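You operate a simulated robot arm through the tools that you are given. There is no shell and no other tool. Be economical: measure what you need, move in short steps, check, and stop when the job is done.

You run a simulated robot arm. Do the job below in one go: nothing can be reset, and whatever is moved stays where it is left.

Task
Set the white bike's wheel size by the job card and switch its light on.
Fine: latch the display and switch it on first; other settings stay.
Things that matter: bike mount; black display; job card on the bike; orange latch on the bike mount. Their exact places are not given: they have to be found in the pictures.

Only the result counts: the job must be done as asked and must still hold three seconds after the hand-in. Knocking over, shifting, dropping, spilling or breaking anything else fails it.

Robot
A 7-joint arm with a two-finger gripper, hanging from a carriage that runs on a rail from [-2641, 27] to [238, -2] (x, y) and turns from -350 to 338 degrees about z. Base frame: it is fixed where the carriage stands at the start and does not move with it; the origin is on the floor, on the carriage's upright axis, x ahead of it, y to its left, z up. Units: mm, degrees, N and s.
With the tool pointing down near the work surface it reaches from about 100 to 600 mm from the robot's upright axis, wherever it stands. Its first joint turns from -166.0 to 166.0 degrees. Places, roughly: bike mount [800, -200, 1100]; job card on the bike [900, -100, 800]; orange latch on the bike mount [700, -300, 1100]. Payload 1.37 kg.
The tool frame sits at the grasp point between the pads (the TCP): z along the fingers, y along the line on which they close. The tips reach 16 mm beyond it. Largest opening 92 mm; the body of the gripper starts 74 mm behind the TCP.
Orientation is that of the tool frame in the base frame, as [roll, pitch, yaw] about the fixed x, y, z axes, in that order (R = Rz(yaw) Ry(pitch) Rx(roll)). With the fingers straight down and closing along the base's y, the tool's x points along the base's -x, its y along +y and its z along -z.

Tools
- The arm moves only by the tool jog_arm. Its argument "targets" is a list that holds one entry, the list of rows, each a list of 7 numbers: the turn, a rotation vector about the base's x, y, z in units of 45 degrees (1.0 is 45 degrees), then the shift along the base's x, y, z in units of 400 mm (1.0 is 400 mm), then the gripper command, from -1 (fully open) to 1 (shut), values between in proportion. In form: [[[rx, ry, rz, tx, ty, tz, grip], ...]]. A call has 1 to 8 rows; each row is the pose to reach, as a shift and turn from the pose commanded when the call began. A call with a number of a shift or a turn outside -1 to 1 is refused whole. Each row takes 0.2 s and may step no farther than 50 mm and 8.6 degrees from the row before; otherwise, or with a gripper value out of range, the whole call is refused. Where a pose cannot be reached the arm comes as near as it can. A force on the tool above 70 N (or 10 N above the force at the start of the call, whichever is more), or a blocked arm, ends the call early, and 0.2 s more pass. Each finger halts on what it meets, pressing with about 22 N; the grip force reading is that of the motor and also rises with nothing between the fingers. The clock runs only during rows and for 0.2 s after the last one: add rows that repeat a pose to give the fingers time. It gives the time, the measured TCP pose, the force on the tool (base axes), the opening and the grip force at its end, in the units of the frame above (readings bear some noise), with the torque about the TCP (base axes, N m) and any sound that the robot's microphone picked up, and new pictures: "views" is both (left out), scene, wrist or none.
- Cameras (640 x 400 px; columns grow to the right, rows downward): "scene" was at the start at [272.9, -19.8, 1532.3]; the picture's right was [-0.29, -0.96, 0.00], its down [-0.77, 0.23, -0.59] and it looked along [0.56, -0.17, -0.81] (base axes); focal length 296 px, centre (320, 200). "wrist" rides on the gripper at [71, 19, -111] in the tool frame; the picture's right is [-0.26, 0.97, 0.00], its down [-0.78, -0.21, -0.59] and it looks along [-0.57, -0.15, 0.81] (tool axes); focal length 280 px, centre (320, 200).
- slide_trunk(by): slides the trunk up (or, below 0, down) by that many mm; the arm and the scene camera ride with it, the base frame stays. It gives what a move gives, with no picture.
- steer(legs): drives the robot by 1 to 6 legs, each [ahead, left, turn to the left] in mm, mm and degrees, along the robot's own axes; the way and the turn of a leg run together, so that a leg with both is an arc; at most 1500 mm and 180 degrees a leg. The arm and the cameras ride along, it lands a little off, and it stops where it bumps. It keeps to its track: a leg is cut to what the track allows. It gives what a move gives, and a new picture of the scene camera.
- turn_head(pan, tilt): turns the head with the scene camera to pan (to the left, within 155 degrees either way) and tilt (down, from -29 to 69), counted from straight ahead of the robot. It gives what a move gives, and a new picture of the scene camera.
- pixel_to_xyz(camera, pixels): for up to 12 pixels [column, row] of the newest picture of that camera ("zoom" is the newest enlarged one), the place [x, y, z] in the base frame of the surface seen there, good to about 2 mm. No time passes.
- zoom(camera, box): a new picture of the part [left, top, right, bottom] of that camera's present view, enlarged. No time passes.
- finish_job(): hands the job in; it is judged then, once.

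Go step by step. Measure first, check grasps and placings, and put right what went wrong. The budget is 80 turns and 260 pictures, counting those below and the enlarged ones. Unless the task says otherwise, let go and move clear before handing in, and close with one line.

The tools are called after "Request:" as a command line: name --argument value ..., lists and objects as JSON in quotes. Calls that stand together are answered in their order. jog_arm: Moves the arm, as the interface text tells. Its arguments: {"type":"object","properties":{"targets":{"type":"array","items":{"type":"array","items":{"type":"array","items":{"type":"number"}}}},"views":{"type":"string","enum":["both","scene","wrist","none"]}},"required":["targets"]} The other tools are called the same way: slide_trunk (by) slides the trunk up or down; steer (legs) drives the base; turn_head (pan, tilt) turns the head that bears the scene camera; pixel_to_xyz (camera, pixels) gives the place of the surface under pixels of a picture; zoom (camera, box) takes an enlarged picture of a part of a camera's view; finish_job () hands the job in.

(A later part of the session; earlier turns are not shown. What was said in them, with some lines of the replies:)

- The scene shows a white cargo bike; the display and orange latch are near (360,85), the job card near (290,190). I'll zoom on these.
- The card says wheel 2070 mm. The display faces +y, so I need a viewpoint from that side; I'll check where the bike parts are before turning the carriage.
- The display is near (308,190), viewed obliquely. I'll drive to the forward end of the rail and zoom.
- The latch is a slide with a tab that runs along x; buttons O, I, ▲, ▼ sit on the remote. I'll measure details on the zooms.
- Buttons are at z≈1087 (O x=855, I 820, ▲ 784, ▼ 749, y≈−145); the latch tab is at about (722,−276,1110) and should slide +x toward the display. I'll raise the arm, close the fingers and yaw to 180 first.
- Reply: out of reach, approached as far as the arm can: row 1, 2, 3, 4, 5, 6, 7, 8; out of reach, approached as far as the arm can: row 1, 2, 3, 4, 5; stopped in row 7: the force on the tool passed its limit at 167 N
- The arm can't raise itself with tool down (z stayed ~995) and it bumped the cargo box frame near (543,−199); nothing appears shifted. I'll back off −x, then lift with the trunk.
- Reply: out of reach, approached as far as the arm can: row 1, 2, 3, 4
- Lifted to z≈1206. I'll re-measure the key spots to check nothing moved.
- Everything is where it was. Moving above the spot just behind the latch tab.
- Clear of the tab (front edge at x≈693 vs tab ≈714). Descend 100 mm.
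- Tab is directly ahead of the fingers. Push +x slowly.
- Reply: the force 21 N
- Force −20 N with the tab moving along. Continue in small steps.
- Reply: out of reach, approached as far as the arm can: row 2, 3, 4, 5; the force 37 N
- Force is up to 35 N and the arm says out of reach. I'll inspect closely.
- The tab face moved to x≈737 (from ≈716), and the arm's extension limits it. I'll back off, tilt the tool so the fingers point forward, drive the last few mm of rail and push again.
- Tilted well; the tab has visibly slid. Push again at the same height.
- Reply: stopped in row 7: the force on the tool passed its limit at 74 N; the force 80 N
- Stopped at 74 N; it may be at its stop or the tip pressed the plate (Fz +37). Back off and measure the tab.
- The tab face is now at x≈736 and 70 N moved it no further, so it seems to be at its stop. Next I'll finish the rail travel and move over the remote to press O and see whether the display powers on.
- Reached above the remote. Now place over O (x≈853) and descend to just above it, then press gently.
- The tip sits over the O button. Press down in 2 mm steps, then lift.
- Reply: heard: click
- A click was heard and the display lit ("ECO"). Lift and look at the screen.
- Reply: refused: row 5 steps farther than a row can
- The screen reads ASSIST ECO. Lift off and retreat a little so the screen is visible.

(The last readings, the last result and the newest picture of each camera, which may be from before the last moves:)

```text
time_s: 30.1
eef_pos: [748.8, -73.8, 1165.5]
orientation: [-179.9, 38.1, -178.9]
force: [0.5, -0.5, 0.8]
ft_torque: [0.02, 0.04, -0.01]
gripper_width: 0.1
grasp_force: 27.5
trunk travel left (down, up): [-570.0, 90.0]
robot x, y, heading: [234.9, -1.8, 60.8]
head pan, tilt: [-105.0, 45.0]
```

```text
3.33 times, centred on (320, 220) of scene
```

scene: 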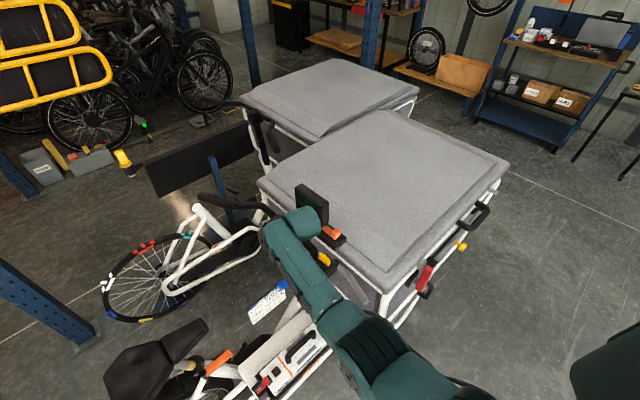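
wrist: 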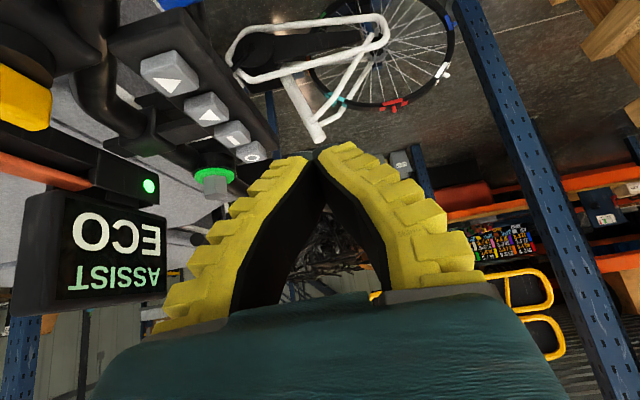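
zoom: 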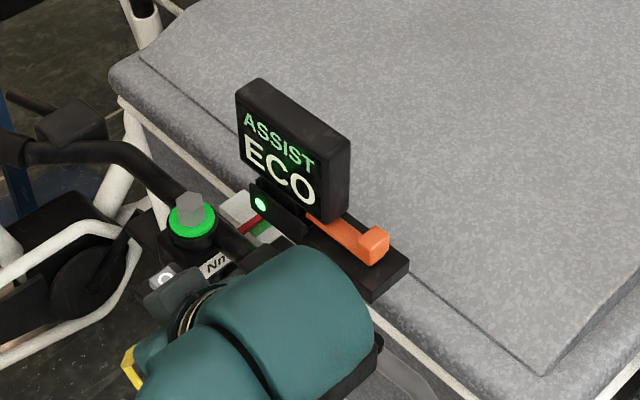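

Display is on and readable from here. Press the I (menu) button once, then retreat.

Request:
jog_arm --targets '[[[0, 0, 0, 0.08, -0.08, 0, 1], [0, 0, 0, 0.165, -0.16, 0, 1], [0, 0, 0, 0.178, -0.172, -0.08, 1], [0, 0, 0, 0.178, -0.172, -0.145, 1], [0, 0, 0, 0.178, -0.172, -0.168, 1], [0, 0, 0, 0.178, -0.172, -0.1, 1], [0, 0, 0, 0.165, -0.16, -0.01, 1], [0, 0, 0, 0.07, -0.1, 0, 1]]]' --views "wrist"

Request:
zoom --camera "scene" --box '[260, 160, 380, 280]'

```text
time_s: 31.9
eef_pos: [778.2, -113.4, 1160.8]
orientation: [-179.8, 38.2, -178.7]
force: [0.4, 0.6, 0.2]
ft_torque: [0.02, 0.08, 0.02]
gripper_width: 0.1
grasp_force: 28.1
trunk travel left (down, up): [-570.0, 90.0]
robot x, y, heading: [234.8, -0.4, 61.0]
head pan, tilt: [-105.0, 45.0]
heard: click
```

wrist: 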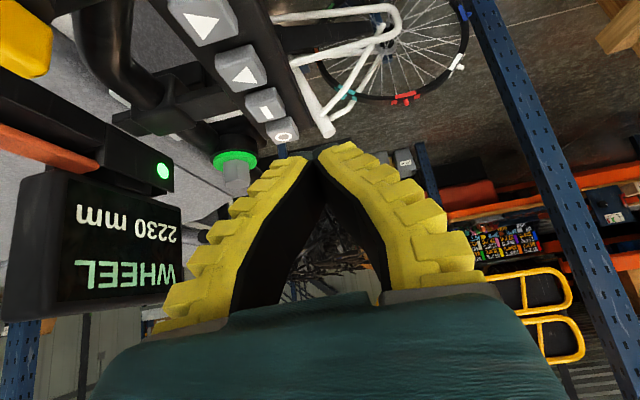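

```text
3.33 times, centred on (320, 220) of scene
```

zoom: 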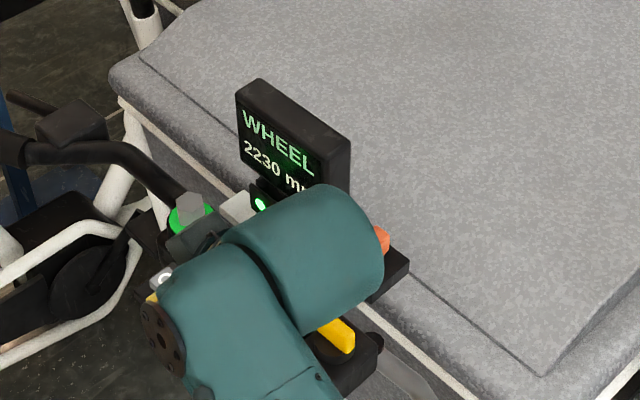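

WHEEL 2230 mm shown; it must go down to 2070. Press ▼ once to see the step.

Request:
jog_arm --targets '[[[0, 0, 0, -0.05, -0.06, -0.04, 1], [0, 0, 0, -0.0725, -0.0725, -0.11, 1], [0, 0, 0, -0.0725, -0.0725, -0.157, 1], [0, 0, 0, -0.0725, -0.0725, -0.11, 1]]]' --views "wrist"

Request:
zoom --camera "scene" --box '[260, 160, 380, 280]'

```text
time_s: 32.9
eef_pos: [747.2, -138.0, 1117.1]
orientation: [-179.9, 38.0, -178.8]
force: [0.5, 0.3, -0.2]
ft_torque: [0.02, -0.01, 0.0]
gripper_width: 0.1
grasp_force: 27.3
trunk travel left (down, up): [-570.0, 90.0]
robot x, y, heading: [231.1, -3.1, 61.0]
head pan, tilt: [-105.0, 45.0]
heard: click
```

wrist: 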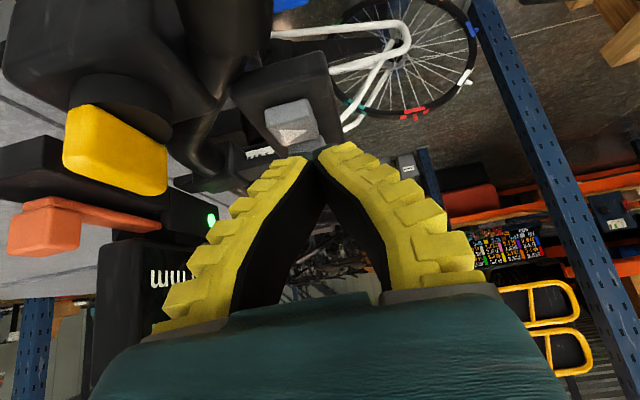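

```text
3.33 times, centred on (320, 220) of scene
```

zoom: 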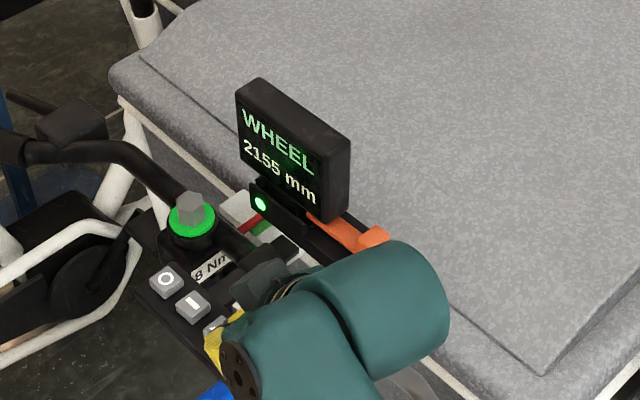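

Now 2155 mm (listed sizes). The screen is clearly visible from here; press once more.

Request:
jog_arm --targets '[[[0, 0, 0, 0, -0.007, -0.047, 1], [0, 0, 0, 0, -0.007, 0, 1]]]' --views "none"

Request:
zoom --camera "scene" --box '[260, 160, 380, 280]'

```text
time_s: 33.5
eef_pos: [747.2, -141.4, 1115.6]
orientation: [-179.8, 38.0, -178.8]
force: [0.2, 0.2, 0.5]
ft_torque: [-0.01, 0.0, -0.03]
gripper_width: 0.0
grasp_force: 27.6
trunk travel left (down, up): [-570.0, 90.0]
robot x, y, heading: [236.2, -0.8, 61.0]
head pan, tilt: [-105.0, 45.0]
heard: click
```

```text
3.33 times, centred on (320, 220) of scene
```

zoom: 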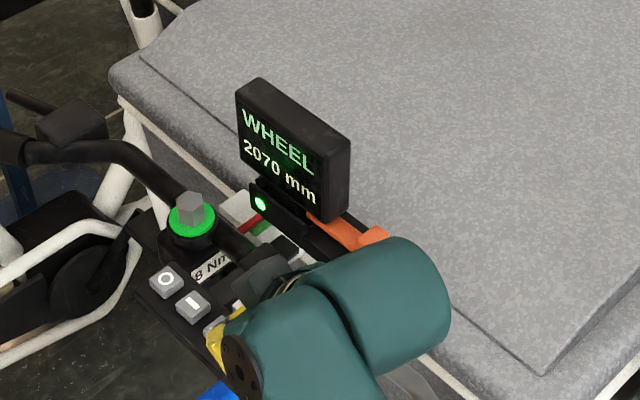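

2070 mm reached. Press I once more to see whether the next page is the light.

Request:
jog_arm --targets '[[[0, 0, 0, 0.09, 0, 0.05, 1], [0, 0, 0, 0.1825, -0.003, 0.03, 1], [0, 0, 0, 0.1825, -0.003, -0.044, 1], [0, 0, 0, 0.1825, -0.003, 0.03, 1], [0, 0, 0, 0.09, 0, 0.05, 1], [0, 0, 0, 0, 0, 0.06, 1], [0, 0, 0, -0.06, 0.06, 0.09, 1]]]' --views "wrist"

Request:
zoom --camera "scene" --box '[260, 160, 380, 280]'

Request:
zoom --camera "wrist" --box '[0, 0, 256, 200]'

```text
time_s: 35.1
eef_pos: [725.4, -120.6, 1154.2]
orientation: [-179.9, 38.2, -178.7]
force: [0.6, -1.1, 0.9]
ft_torque: [0.02, 0.05, 0.0]
gripper_width: 0.2
grasp_force: 28.1
trunk travel left (down, up): [-570.0, 90.0]
robot x, y, heading: [235.8, -6.3, 60.9]
head pan, tilt: [-105.0, 45.0]
heard: click
```

wrist: 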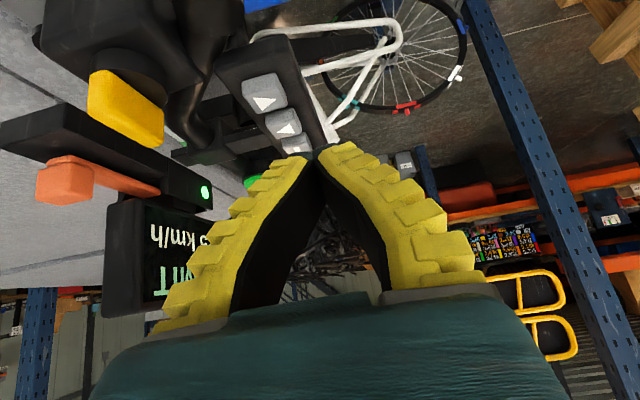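

```text
3.33 times, centred on (320, 220) of scene
```

zoom: 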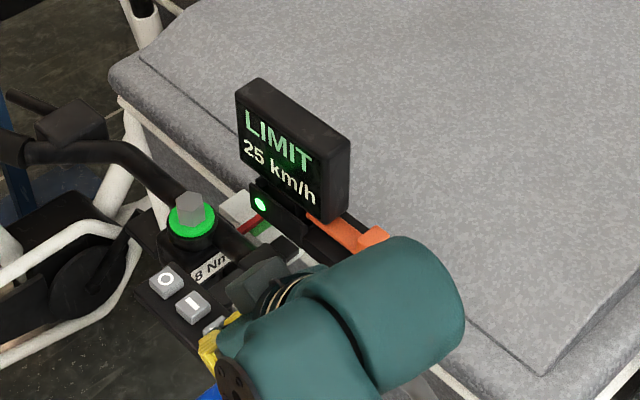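

```text
2.00 times, centred on (128, 100) of wrist
```

zoom: 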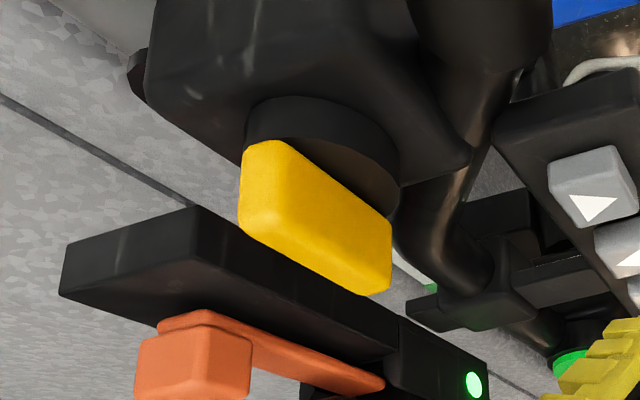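

LIMIT 25 stays untouched. Press I once more to see if a light page exists.

Request:
jog_arm --targets '[[[0, 0, 0, 0.1, -0.03, 0, 1], [0, 0, 0, 0.2, -0.0525, -0.02, 1], [0, 0, 0, 0.2375, -0.0525, -0.08, 1], [0, 0, 0, 0.2375, -0.0525, -0.139, 1], [0, 0, 0, 0.2375, -0.0525, -0.06, 1], [0, 0, 0, 0.17, -0.03, 0, 1], [0, 0, 0, 0.07, 0, 0, 1], [0, 0, 0, 0, 0, 0, 1]]]' --views "none"

Request:
zoom --camera "scene" --box '[260, 160, 380, 280]'

```text
time_s: 36.9
eef_pos: [723.2, -117.0, 1153.7]
orientation: [-179.9, 38.1, -178.8]
force: [0.7, -0.7, 0.8]
ft_torque: [-0.02, 0.02, -0.02]
gripper_width: 0.2
grasp_force: 27.9
trunk travel left (down, up): [-570.0, 90.0]
robot x, y, heading: [237.3, -2.7, 61.0]
head pan, tilt: [-105.0, 45.0]
heard: click
```

```text
3.33 times, centred on (320, 220) of scene
```

zoom: 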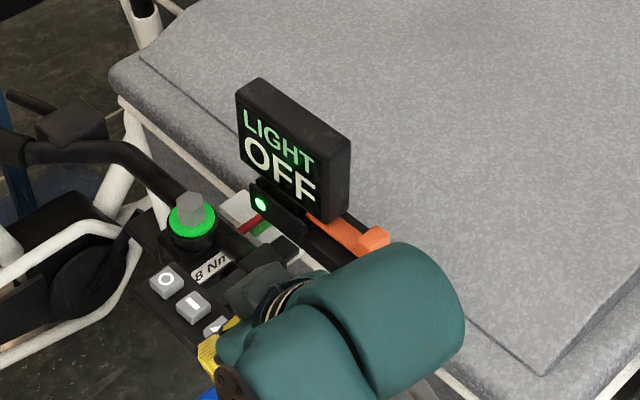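

LIGHT OFF page. Press ▲ once.

Request:
jog_arm --targets '[[[0, 0, 0, 0.1, -0.04, 0, 1], [0, 0, 0, 0.1525, -0.06, -0.07, 1], [0, 0, 0, 0.1525, -0.06, -0.139, 1], [0, 0, 0, 0.1525, -0.06, -0.07, 1], [0, 0, 0, 0.1, -0.04, 0, 1], [0, 0, 0, 0, 0, 0, 1]]]' --views "none"

Request:
zoom --camera "scene" --box '[260, 160, 380, 280]'

```text
time_s: 38.3
eef_pos: [725.9, -121.0, 1157.3]
orientation: [-180.0, 38.2, -178.8]
force: [0.1, 0.2, 0.0]
ft_torque: [0.01, 0.07, 0.02]
gripper_width: 0.0
grasp_force: 28.1
trunk travel left (down, up): [-570.0, 90.0]
robot x, y, heading: [232.7, -3.1, 61.1]
head pan, tilt: [-105.0, 45.0]
heard: click
```

```text
3.33 times, centred on (320, 220) of scene
```

zoom: 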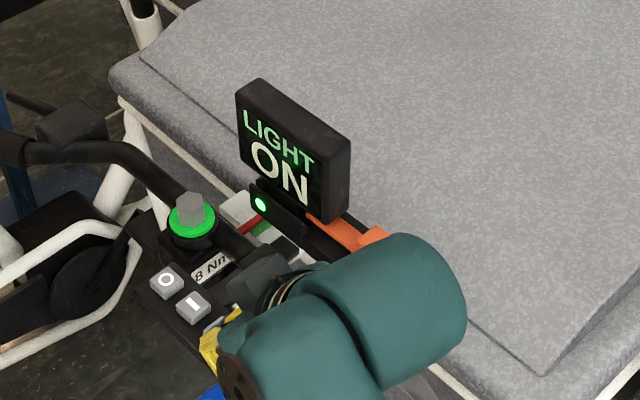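

LIGHT ON. Verify settings persisted by paging with I twice (ASSIST → WHEEL).

Request:
jog_arm --targets '[[[0, 0, 0, 0.1, -0.03, 0, 1], [0, 0, 0, 0.2, -0.0525, -0.04, 1], [0, 0, 0, 0.2375, -0.0525, -0.1, 1], [0, 0, 0, 0.2375, -0.0525, -0.145, 1], [0, 0, 0, 0.2375, -0.0525, -0.09, 1], [0, 0, 0, 0.18, -0.0525, 0, 1], [0, 0, 0, 0.08, 0, 0, 1], [0, 0, 0, 0, 0, 0, 1]]]' --views "none"

Request:
zoom --camera "scene" --box '[260, 160, 380, 280]'

Request:
jog_arm --targets '[[[0, 0, 0, 0.1, -0.03, 0, 1], [0, 0, 0, 0.2, -0.0525, -0.04, 1], [0, 0, 0, 0.2375, -0.0525, -0.1, 1], [0, 0, 0, 0.2375, -0.0525, -0.145, 1], [0, 0, 0, 0.2375, -0.0525, -0.09, 1], [0, 0, 0, 0.18, -0.0525, 0, 1], [0, 0, 0, 0.08, 0, 0, 1], [0, 0, 0, 0, 0, 0, 1]]]' --views "none"

Request:
zoom --camera "scene" --box '[260, 160, 380, 280]'

```text
time_s: 40.1
eef_pos: [724.8, -115.4, 1155.9]
orientation: [-179.9, 38.3, -178.7]
force: [-0.1, -0.2, 0.1]
ft_torque: [0.0, 0.07, 0.0]
gripper_width: 0.0
grasp_force: 28.0
trunk travel left (down, up): [-570.0, 90.0]
robot x, y, heading: [236.7, -5.7, 61.2]
head pan, tilt: [-105.0, 45.0]
heard: click
```

```text
3.33 times, centred on (320, 220) of scene
```

zoom: 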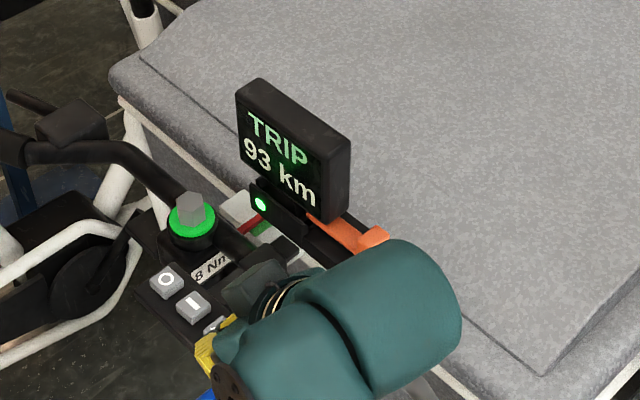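

```text
time_s: 41.9
eef_pos: [729.0, -120.1, 1154.4]
orientation: [-180.0, 38.1, -178.7]
force: [0.7, -0.5, 0.6]
ft_torque: [0.02, 0.05, 0.0]
gripper_width: 0.0
grasp_force: 27.9
trunk travel left (down, up): [-570.0, 90.0]
robot x, y, heading: [230.4, -6.5, 60.9]
head pan, tilt: [-105.0, 45.0]
heard: click
```

```text
3.33 times, centred on (320, 220) of scene
```

zoom: 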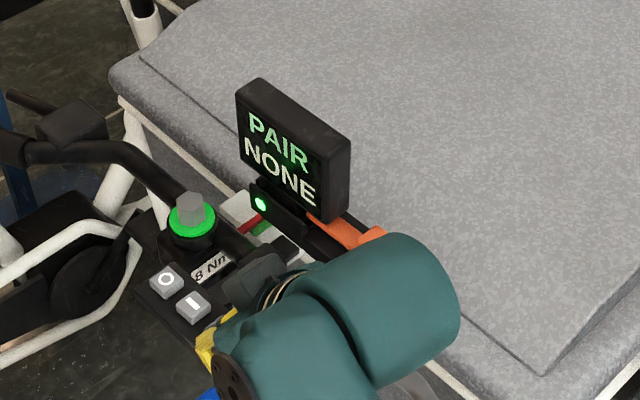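

Extra pages TRIP and PAIR exist. Two more presses bring me to WHEEL for the check.

Request:
jog_arm --targets '[[[0, 0, 0, 0.1, -0.03, 0, 1], [0, 0, 0, 0.2, -0.0525, -0.04, 1], [0, 0, 0, 0.2375, -0.0525, -0.1, 1], [0, 0, 0, 0.2375, -0.0525, -0.145, 1], [0, 0, 0, 0.2375, -0.0525, -0.09, 1], [0, 0, 0, 0.18, -0.0525, 0, 1], [0, 0, 0, 0.08, 0, 0, 1], [0, 0, 0, 0, 0, 0, 1]]]' --views "none"

Request:
zoom --camera "scene" --box '[260, 160, 380, 280]'

Request:
jog_arm --targets '[[[0, 0, 0, 0.1, -0.03, 0, 1], [0, 0, 0, 0.2, -0.0525, -0.04, 1], [0, 0, 0, 0.2375, -0.0525, -0.1, 1], [0, 0, 0, 0.2375, -0.0525, -0.145, 1], [0, 0, 0, 0.2375, -0.0525, -0.09, 1], [0, 0, 0, 0.18, -0.0525, 0, 1], [0, 0, 0, 0.08, 0, 0, 1], [0, 0, 0, 0, 0, 0, 1]]]' --views "none"

Request:
zoom --camera "scene" --box '[260, 160, 380, 280]'

```text
time_s: 43.7
eef_pos: [725.1, -116.8, 1155.6]
orientation: [-179.9, 38.3, -178.9]
force: [0.6, -0.5, -0.6]
ft_torque: [0.02, 0.04, -0.05]
gripper_width: 0.1
grasp_force: 27.6
trunk travel left (down, up): [-570.0, 90.0]
robot x, y, heading: [233.1, -1.3, 61.0]
head pan, tilt: [-105.0, 45.0]
heard: click
```

```text
3.33 times, centred on (320, 220) of scene
```

zoom: 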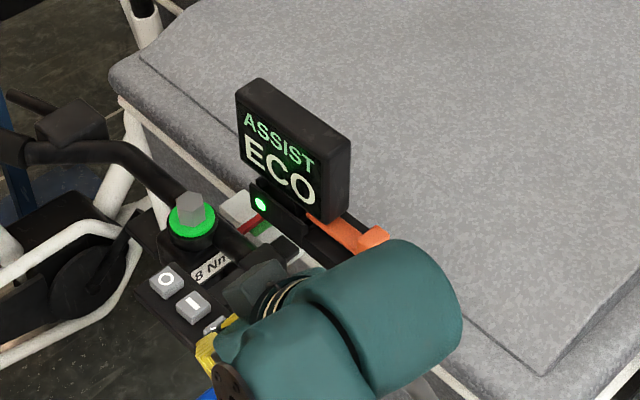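

```text
time_s: 45.5
eef_pos: [726.3, -117.0, 1152.7]
orientation: [-179.8, 38.1, -178.9]
force: [0.9, -0.4, 0.2]
ft_torque: [-0.02, 0.08, 0.0]
gripper_width: 0.2
grasp_force: 28.3
trunk travel left (down, up): [-570.0, 90.0]
robot x, y, heading: [234.3, -0.8, 60.9]
head pan, tilt: [-105.0, 45.0]
heard: click
```

```text
3.33 times, centred on (320, 220) of scene
```

zoom: 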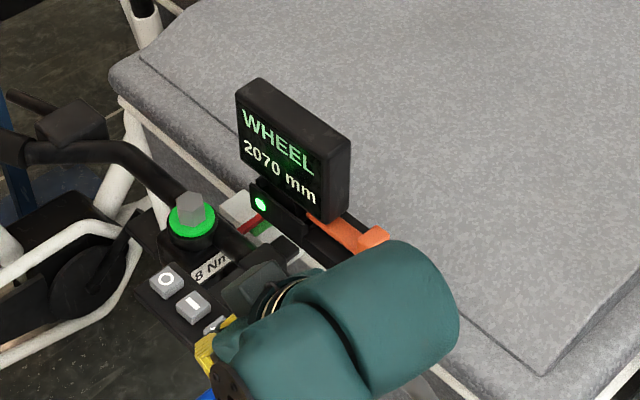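

WHEEL 2070 persists with the assist unchanged. Retreat the arm clear and recheck the latch.

Request:
jog_arm --targets '[[[0, 0, 0, 0, 0.03, 0.08, 1], [0, 0.15, 0, -0.1, 0.06, 0.09, 1], [0, 0.3, 0, -0.2, 0.1, 0.09, 1], [0, 0.4, 0, -0.3, 0.14, 0.09, 1], [0, 0.5, 0, -0.4, 0.18, 0.09, 1], [0, 0.5, 0, -0.5, 0.22, 0.09, 1]]]' --views "scene"

Request:
zoom --camera "scene" --box '[272, 180, 372, 250]'

```text
time_s: 46.9
eef_pos: [526.5, -33.4, 1191.5]
orientation: [179.6, 15.6, -179.1]
force: [0.3, 0.3, 0.2]
ft_torque: [-0.03, 0.06, 0.0]
gripper_width: 0.1
grasp_force: 27.6
trunk travel left (down, up): [-570.0, 90.0]
robot x, y, heading: [235.0, -3.8, 61.2]
head pan, tilt: [-105.0, 45.0]
```

scene: 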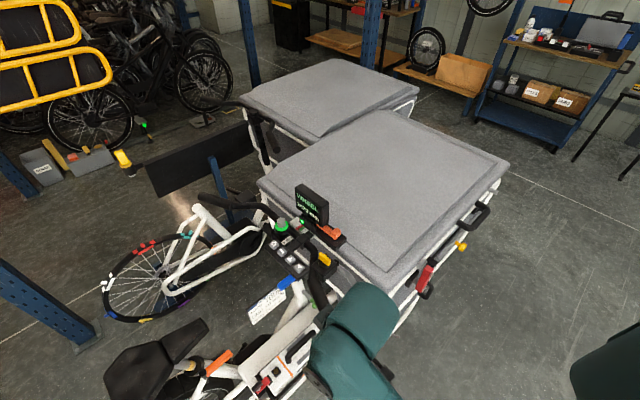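

```text
5.71 times, centred on (322, 215) of scene
```

zoom: 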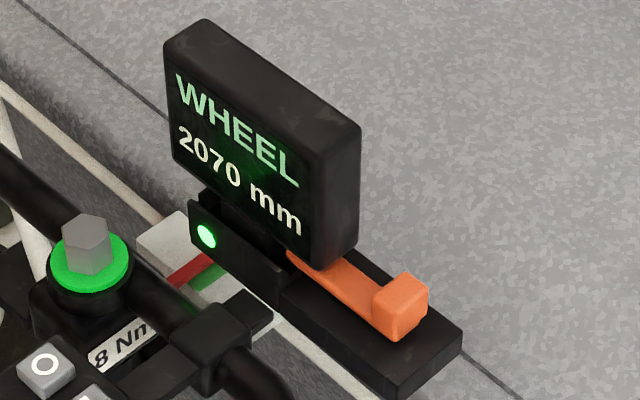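

Everything reads well; the latch's tab is still in. Because the earlier second push scraped the plate, I'll do one clean confirming push, a bit higher.

Request:
jog_arm --targets '[[[0, -0.05, 0, 0.05, -0.09, 0, 1], [0, -0.1, 0, 0.1, -0.18, 0, 1], [0, -0.1, 0, 0.15, -0.27, 0, 1], [0, -0.1, 0, 0.2, -0.36, 0, 1], [0, -0.1, 0, 0.26, -0.45, 0, 1], [0, -0.1, 0, 0.33, -0.54, 0, 1], [0, -0.1, 0, 0.39, -0.61, 0, 1], [0, -0.1, 0, 0.4, -0.6125, -0.07, 1]]]' --views "none"

Request:
jog_arm --targets '[[[0, 0, 0, 0, 0, -0.06, 1], [0, 0, 0, 0, 0, -0.108, 1], [0, 0, 0, 0, 0, -0.108, 1]]]' --views "both"

```text
time_s: 48.7
eef_pos: [685.9, -276.6, 1162.8]
orientation: [179.7, 20.2, -179.1]
force: [0.6, -0.3, -0.8]
ft_torque: [0.01, 0.03, -0.01]
gripper_width: 0.2
grasp_force: 27.8
trunk travel left (down, up): [-570.0, 90.0]
robot x, y, heading: [234.1, -4.9, 60.9]
head pan, tilt: [-105.0, 45.0]
```

```text
time_s: 49.5
eef_pos: [686.5, -273.9, 1118.1]
orientation: [179.7, 20.1, -179.0]
force: [0.6, 0.2, -0.4]
ft_torque: [-0.03, 0.0, 0.0]
gripper_width: 0.0
grasp_force: 27.2
trunk travel left (down, up): [-570.0, 90.0]
robot x, y, heading: [236.9, -0.2, 60.8]
head pan, tilt: [-105.0, 45.0]
```

scene: 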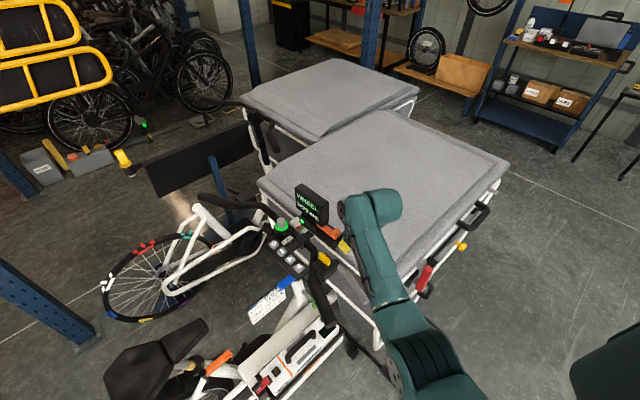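
wrist: 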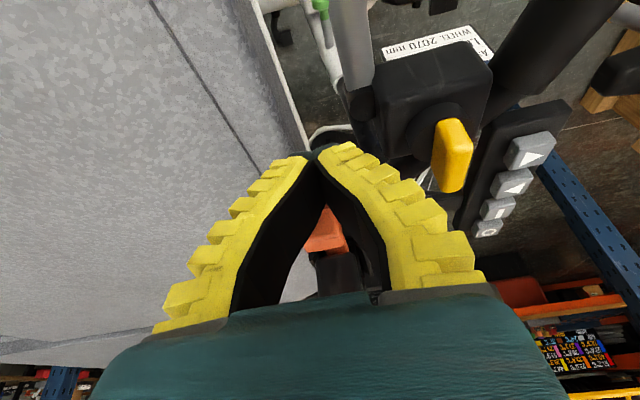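

Positioned behind the tab, clear of the plate. Push with small steps (contact expected at TCP x≈717).

Request:
jog_arm --targets '[[[0, 0, 0, 0.06, 0, 0, 1], [0, 0, 0, 0.075, 0, 0, 1], [0, 0, 0, 0.085, 0, 0, 1], [0, 0, 0, 0.095, 0, 0, 1], [0, 0, 0, 0.1025, 0, 0, 1], [0, 0, 0, 0.11, 0, 0, 1], [0, 0, 0, 0.11, 0, 0, 1]]]' --views "none"

Request:
zoom --camera "scene" --box '[272, 180, 372, 250]'

```text
time_s: 51.1
eef_pos: [722.5, -276.2, 1115.7]
orientation: [179.6, 19.3, -179.1]
force: [-34.8, -0.1, 6.0]
ft_torque: [-0.06, -0.03, -0.31]
gripper_width: 0.3
grasp_force: 27.2
trunk travel left (down, up): [-570.0, 90.0]
robot x, y, heading: [236.9, -1.1, 60.9]
head pan, tilt: [-105.0, 45.0]
```

```text
5.71 times, centred on (322, 215) of scene
```

zoom: 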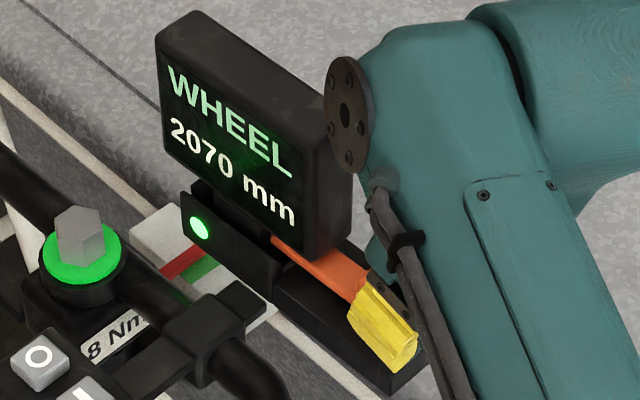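

A firm stop at 35 N confirms that the latch is home. Back off and move clear.

Request:
jog_arm --targets '[[[0, 0, 0, -0.04, 0, 0.01, 1], [0, 0, 0, -0.1, 0, 0.06, 1], [0, 0, 0, -0.14, 0.04, 0.15, 1], [0, 0.05, 0, -0.22, 0.12, 0.18, 1], [0, 0.1, 0, -0.3, 0.2, 0.18, 1], [0, 0.1, 0, -0.38, 0.28, 0.18, 1], [0, 0.1, 0, -0.44, 0.36, 0.18, 1], [0, 0.1, 0, -0.48, 0.44, 0.18, 1]]]' --views "scene"

Request:
zoom --camera "scene" --box '[272, 180, 372, 250]'

Request:
pixel_to_xyz --camera "zoom" --pixels '[[400, 285], [410, 315], [385, 330], [300, 300]]'

```text
time_s: 52.9
eef_pos: [535.7, -100.0, 1195.9]
orientation: [179.6, 15.6, -179.1]
force: [-0.3, 0.0, -0.4]
ft_torque: [0.04, 0.02, 0.06]
gripper_width: 0.0
grasp_force: 27.8
trunk travel left (down, up): [-570.0, 90.0]
robot x, y, heading: [236.8, -3.3, 61.0]
head pan, tilt: [-105.0, 45.0]
```

scene: 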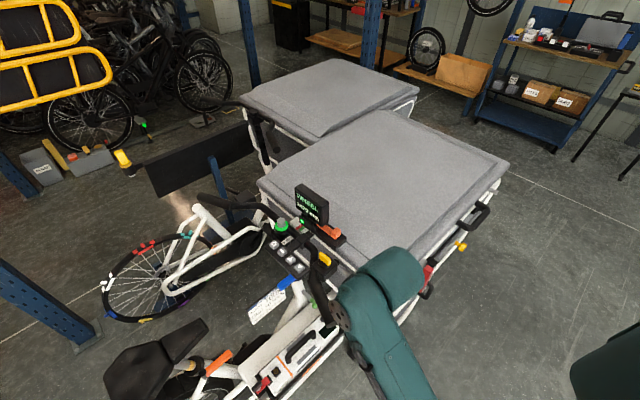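

```text
5.71 times, centred on (322, 215) of scene
```

zoom: 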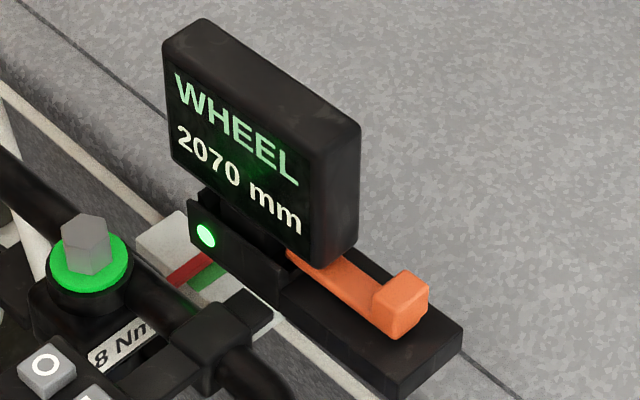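

```text
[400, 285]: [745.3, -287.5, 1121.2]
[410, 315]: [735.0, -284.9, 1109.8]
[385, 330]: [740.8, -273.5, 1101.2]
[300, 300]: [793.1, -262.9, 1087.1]
```

The tab stayed at its stop (x≈737), the display shows WHEEL 2070 mm, the light is on and the arm is clear. Handing in.

Request:
finish_job

```text
The job is handed in.
```

The white bike's wheel size is set to 2070 mm as the job card says, and its light is on. The display was latched and switched on first. Assist (ECO) and the 25 km/h limit were left as they were. Early on, the arm bumped the bike's cargo box at 167 N. The later measurements showed no shift.
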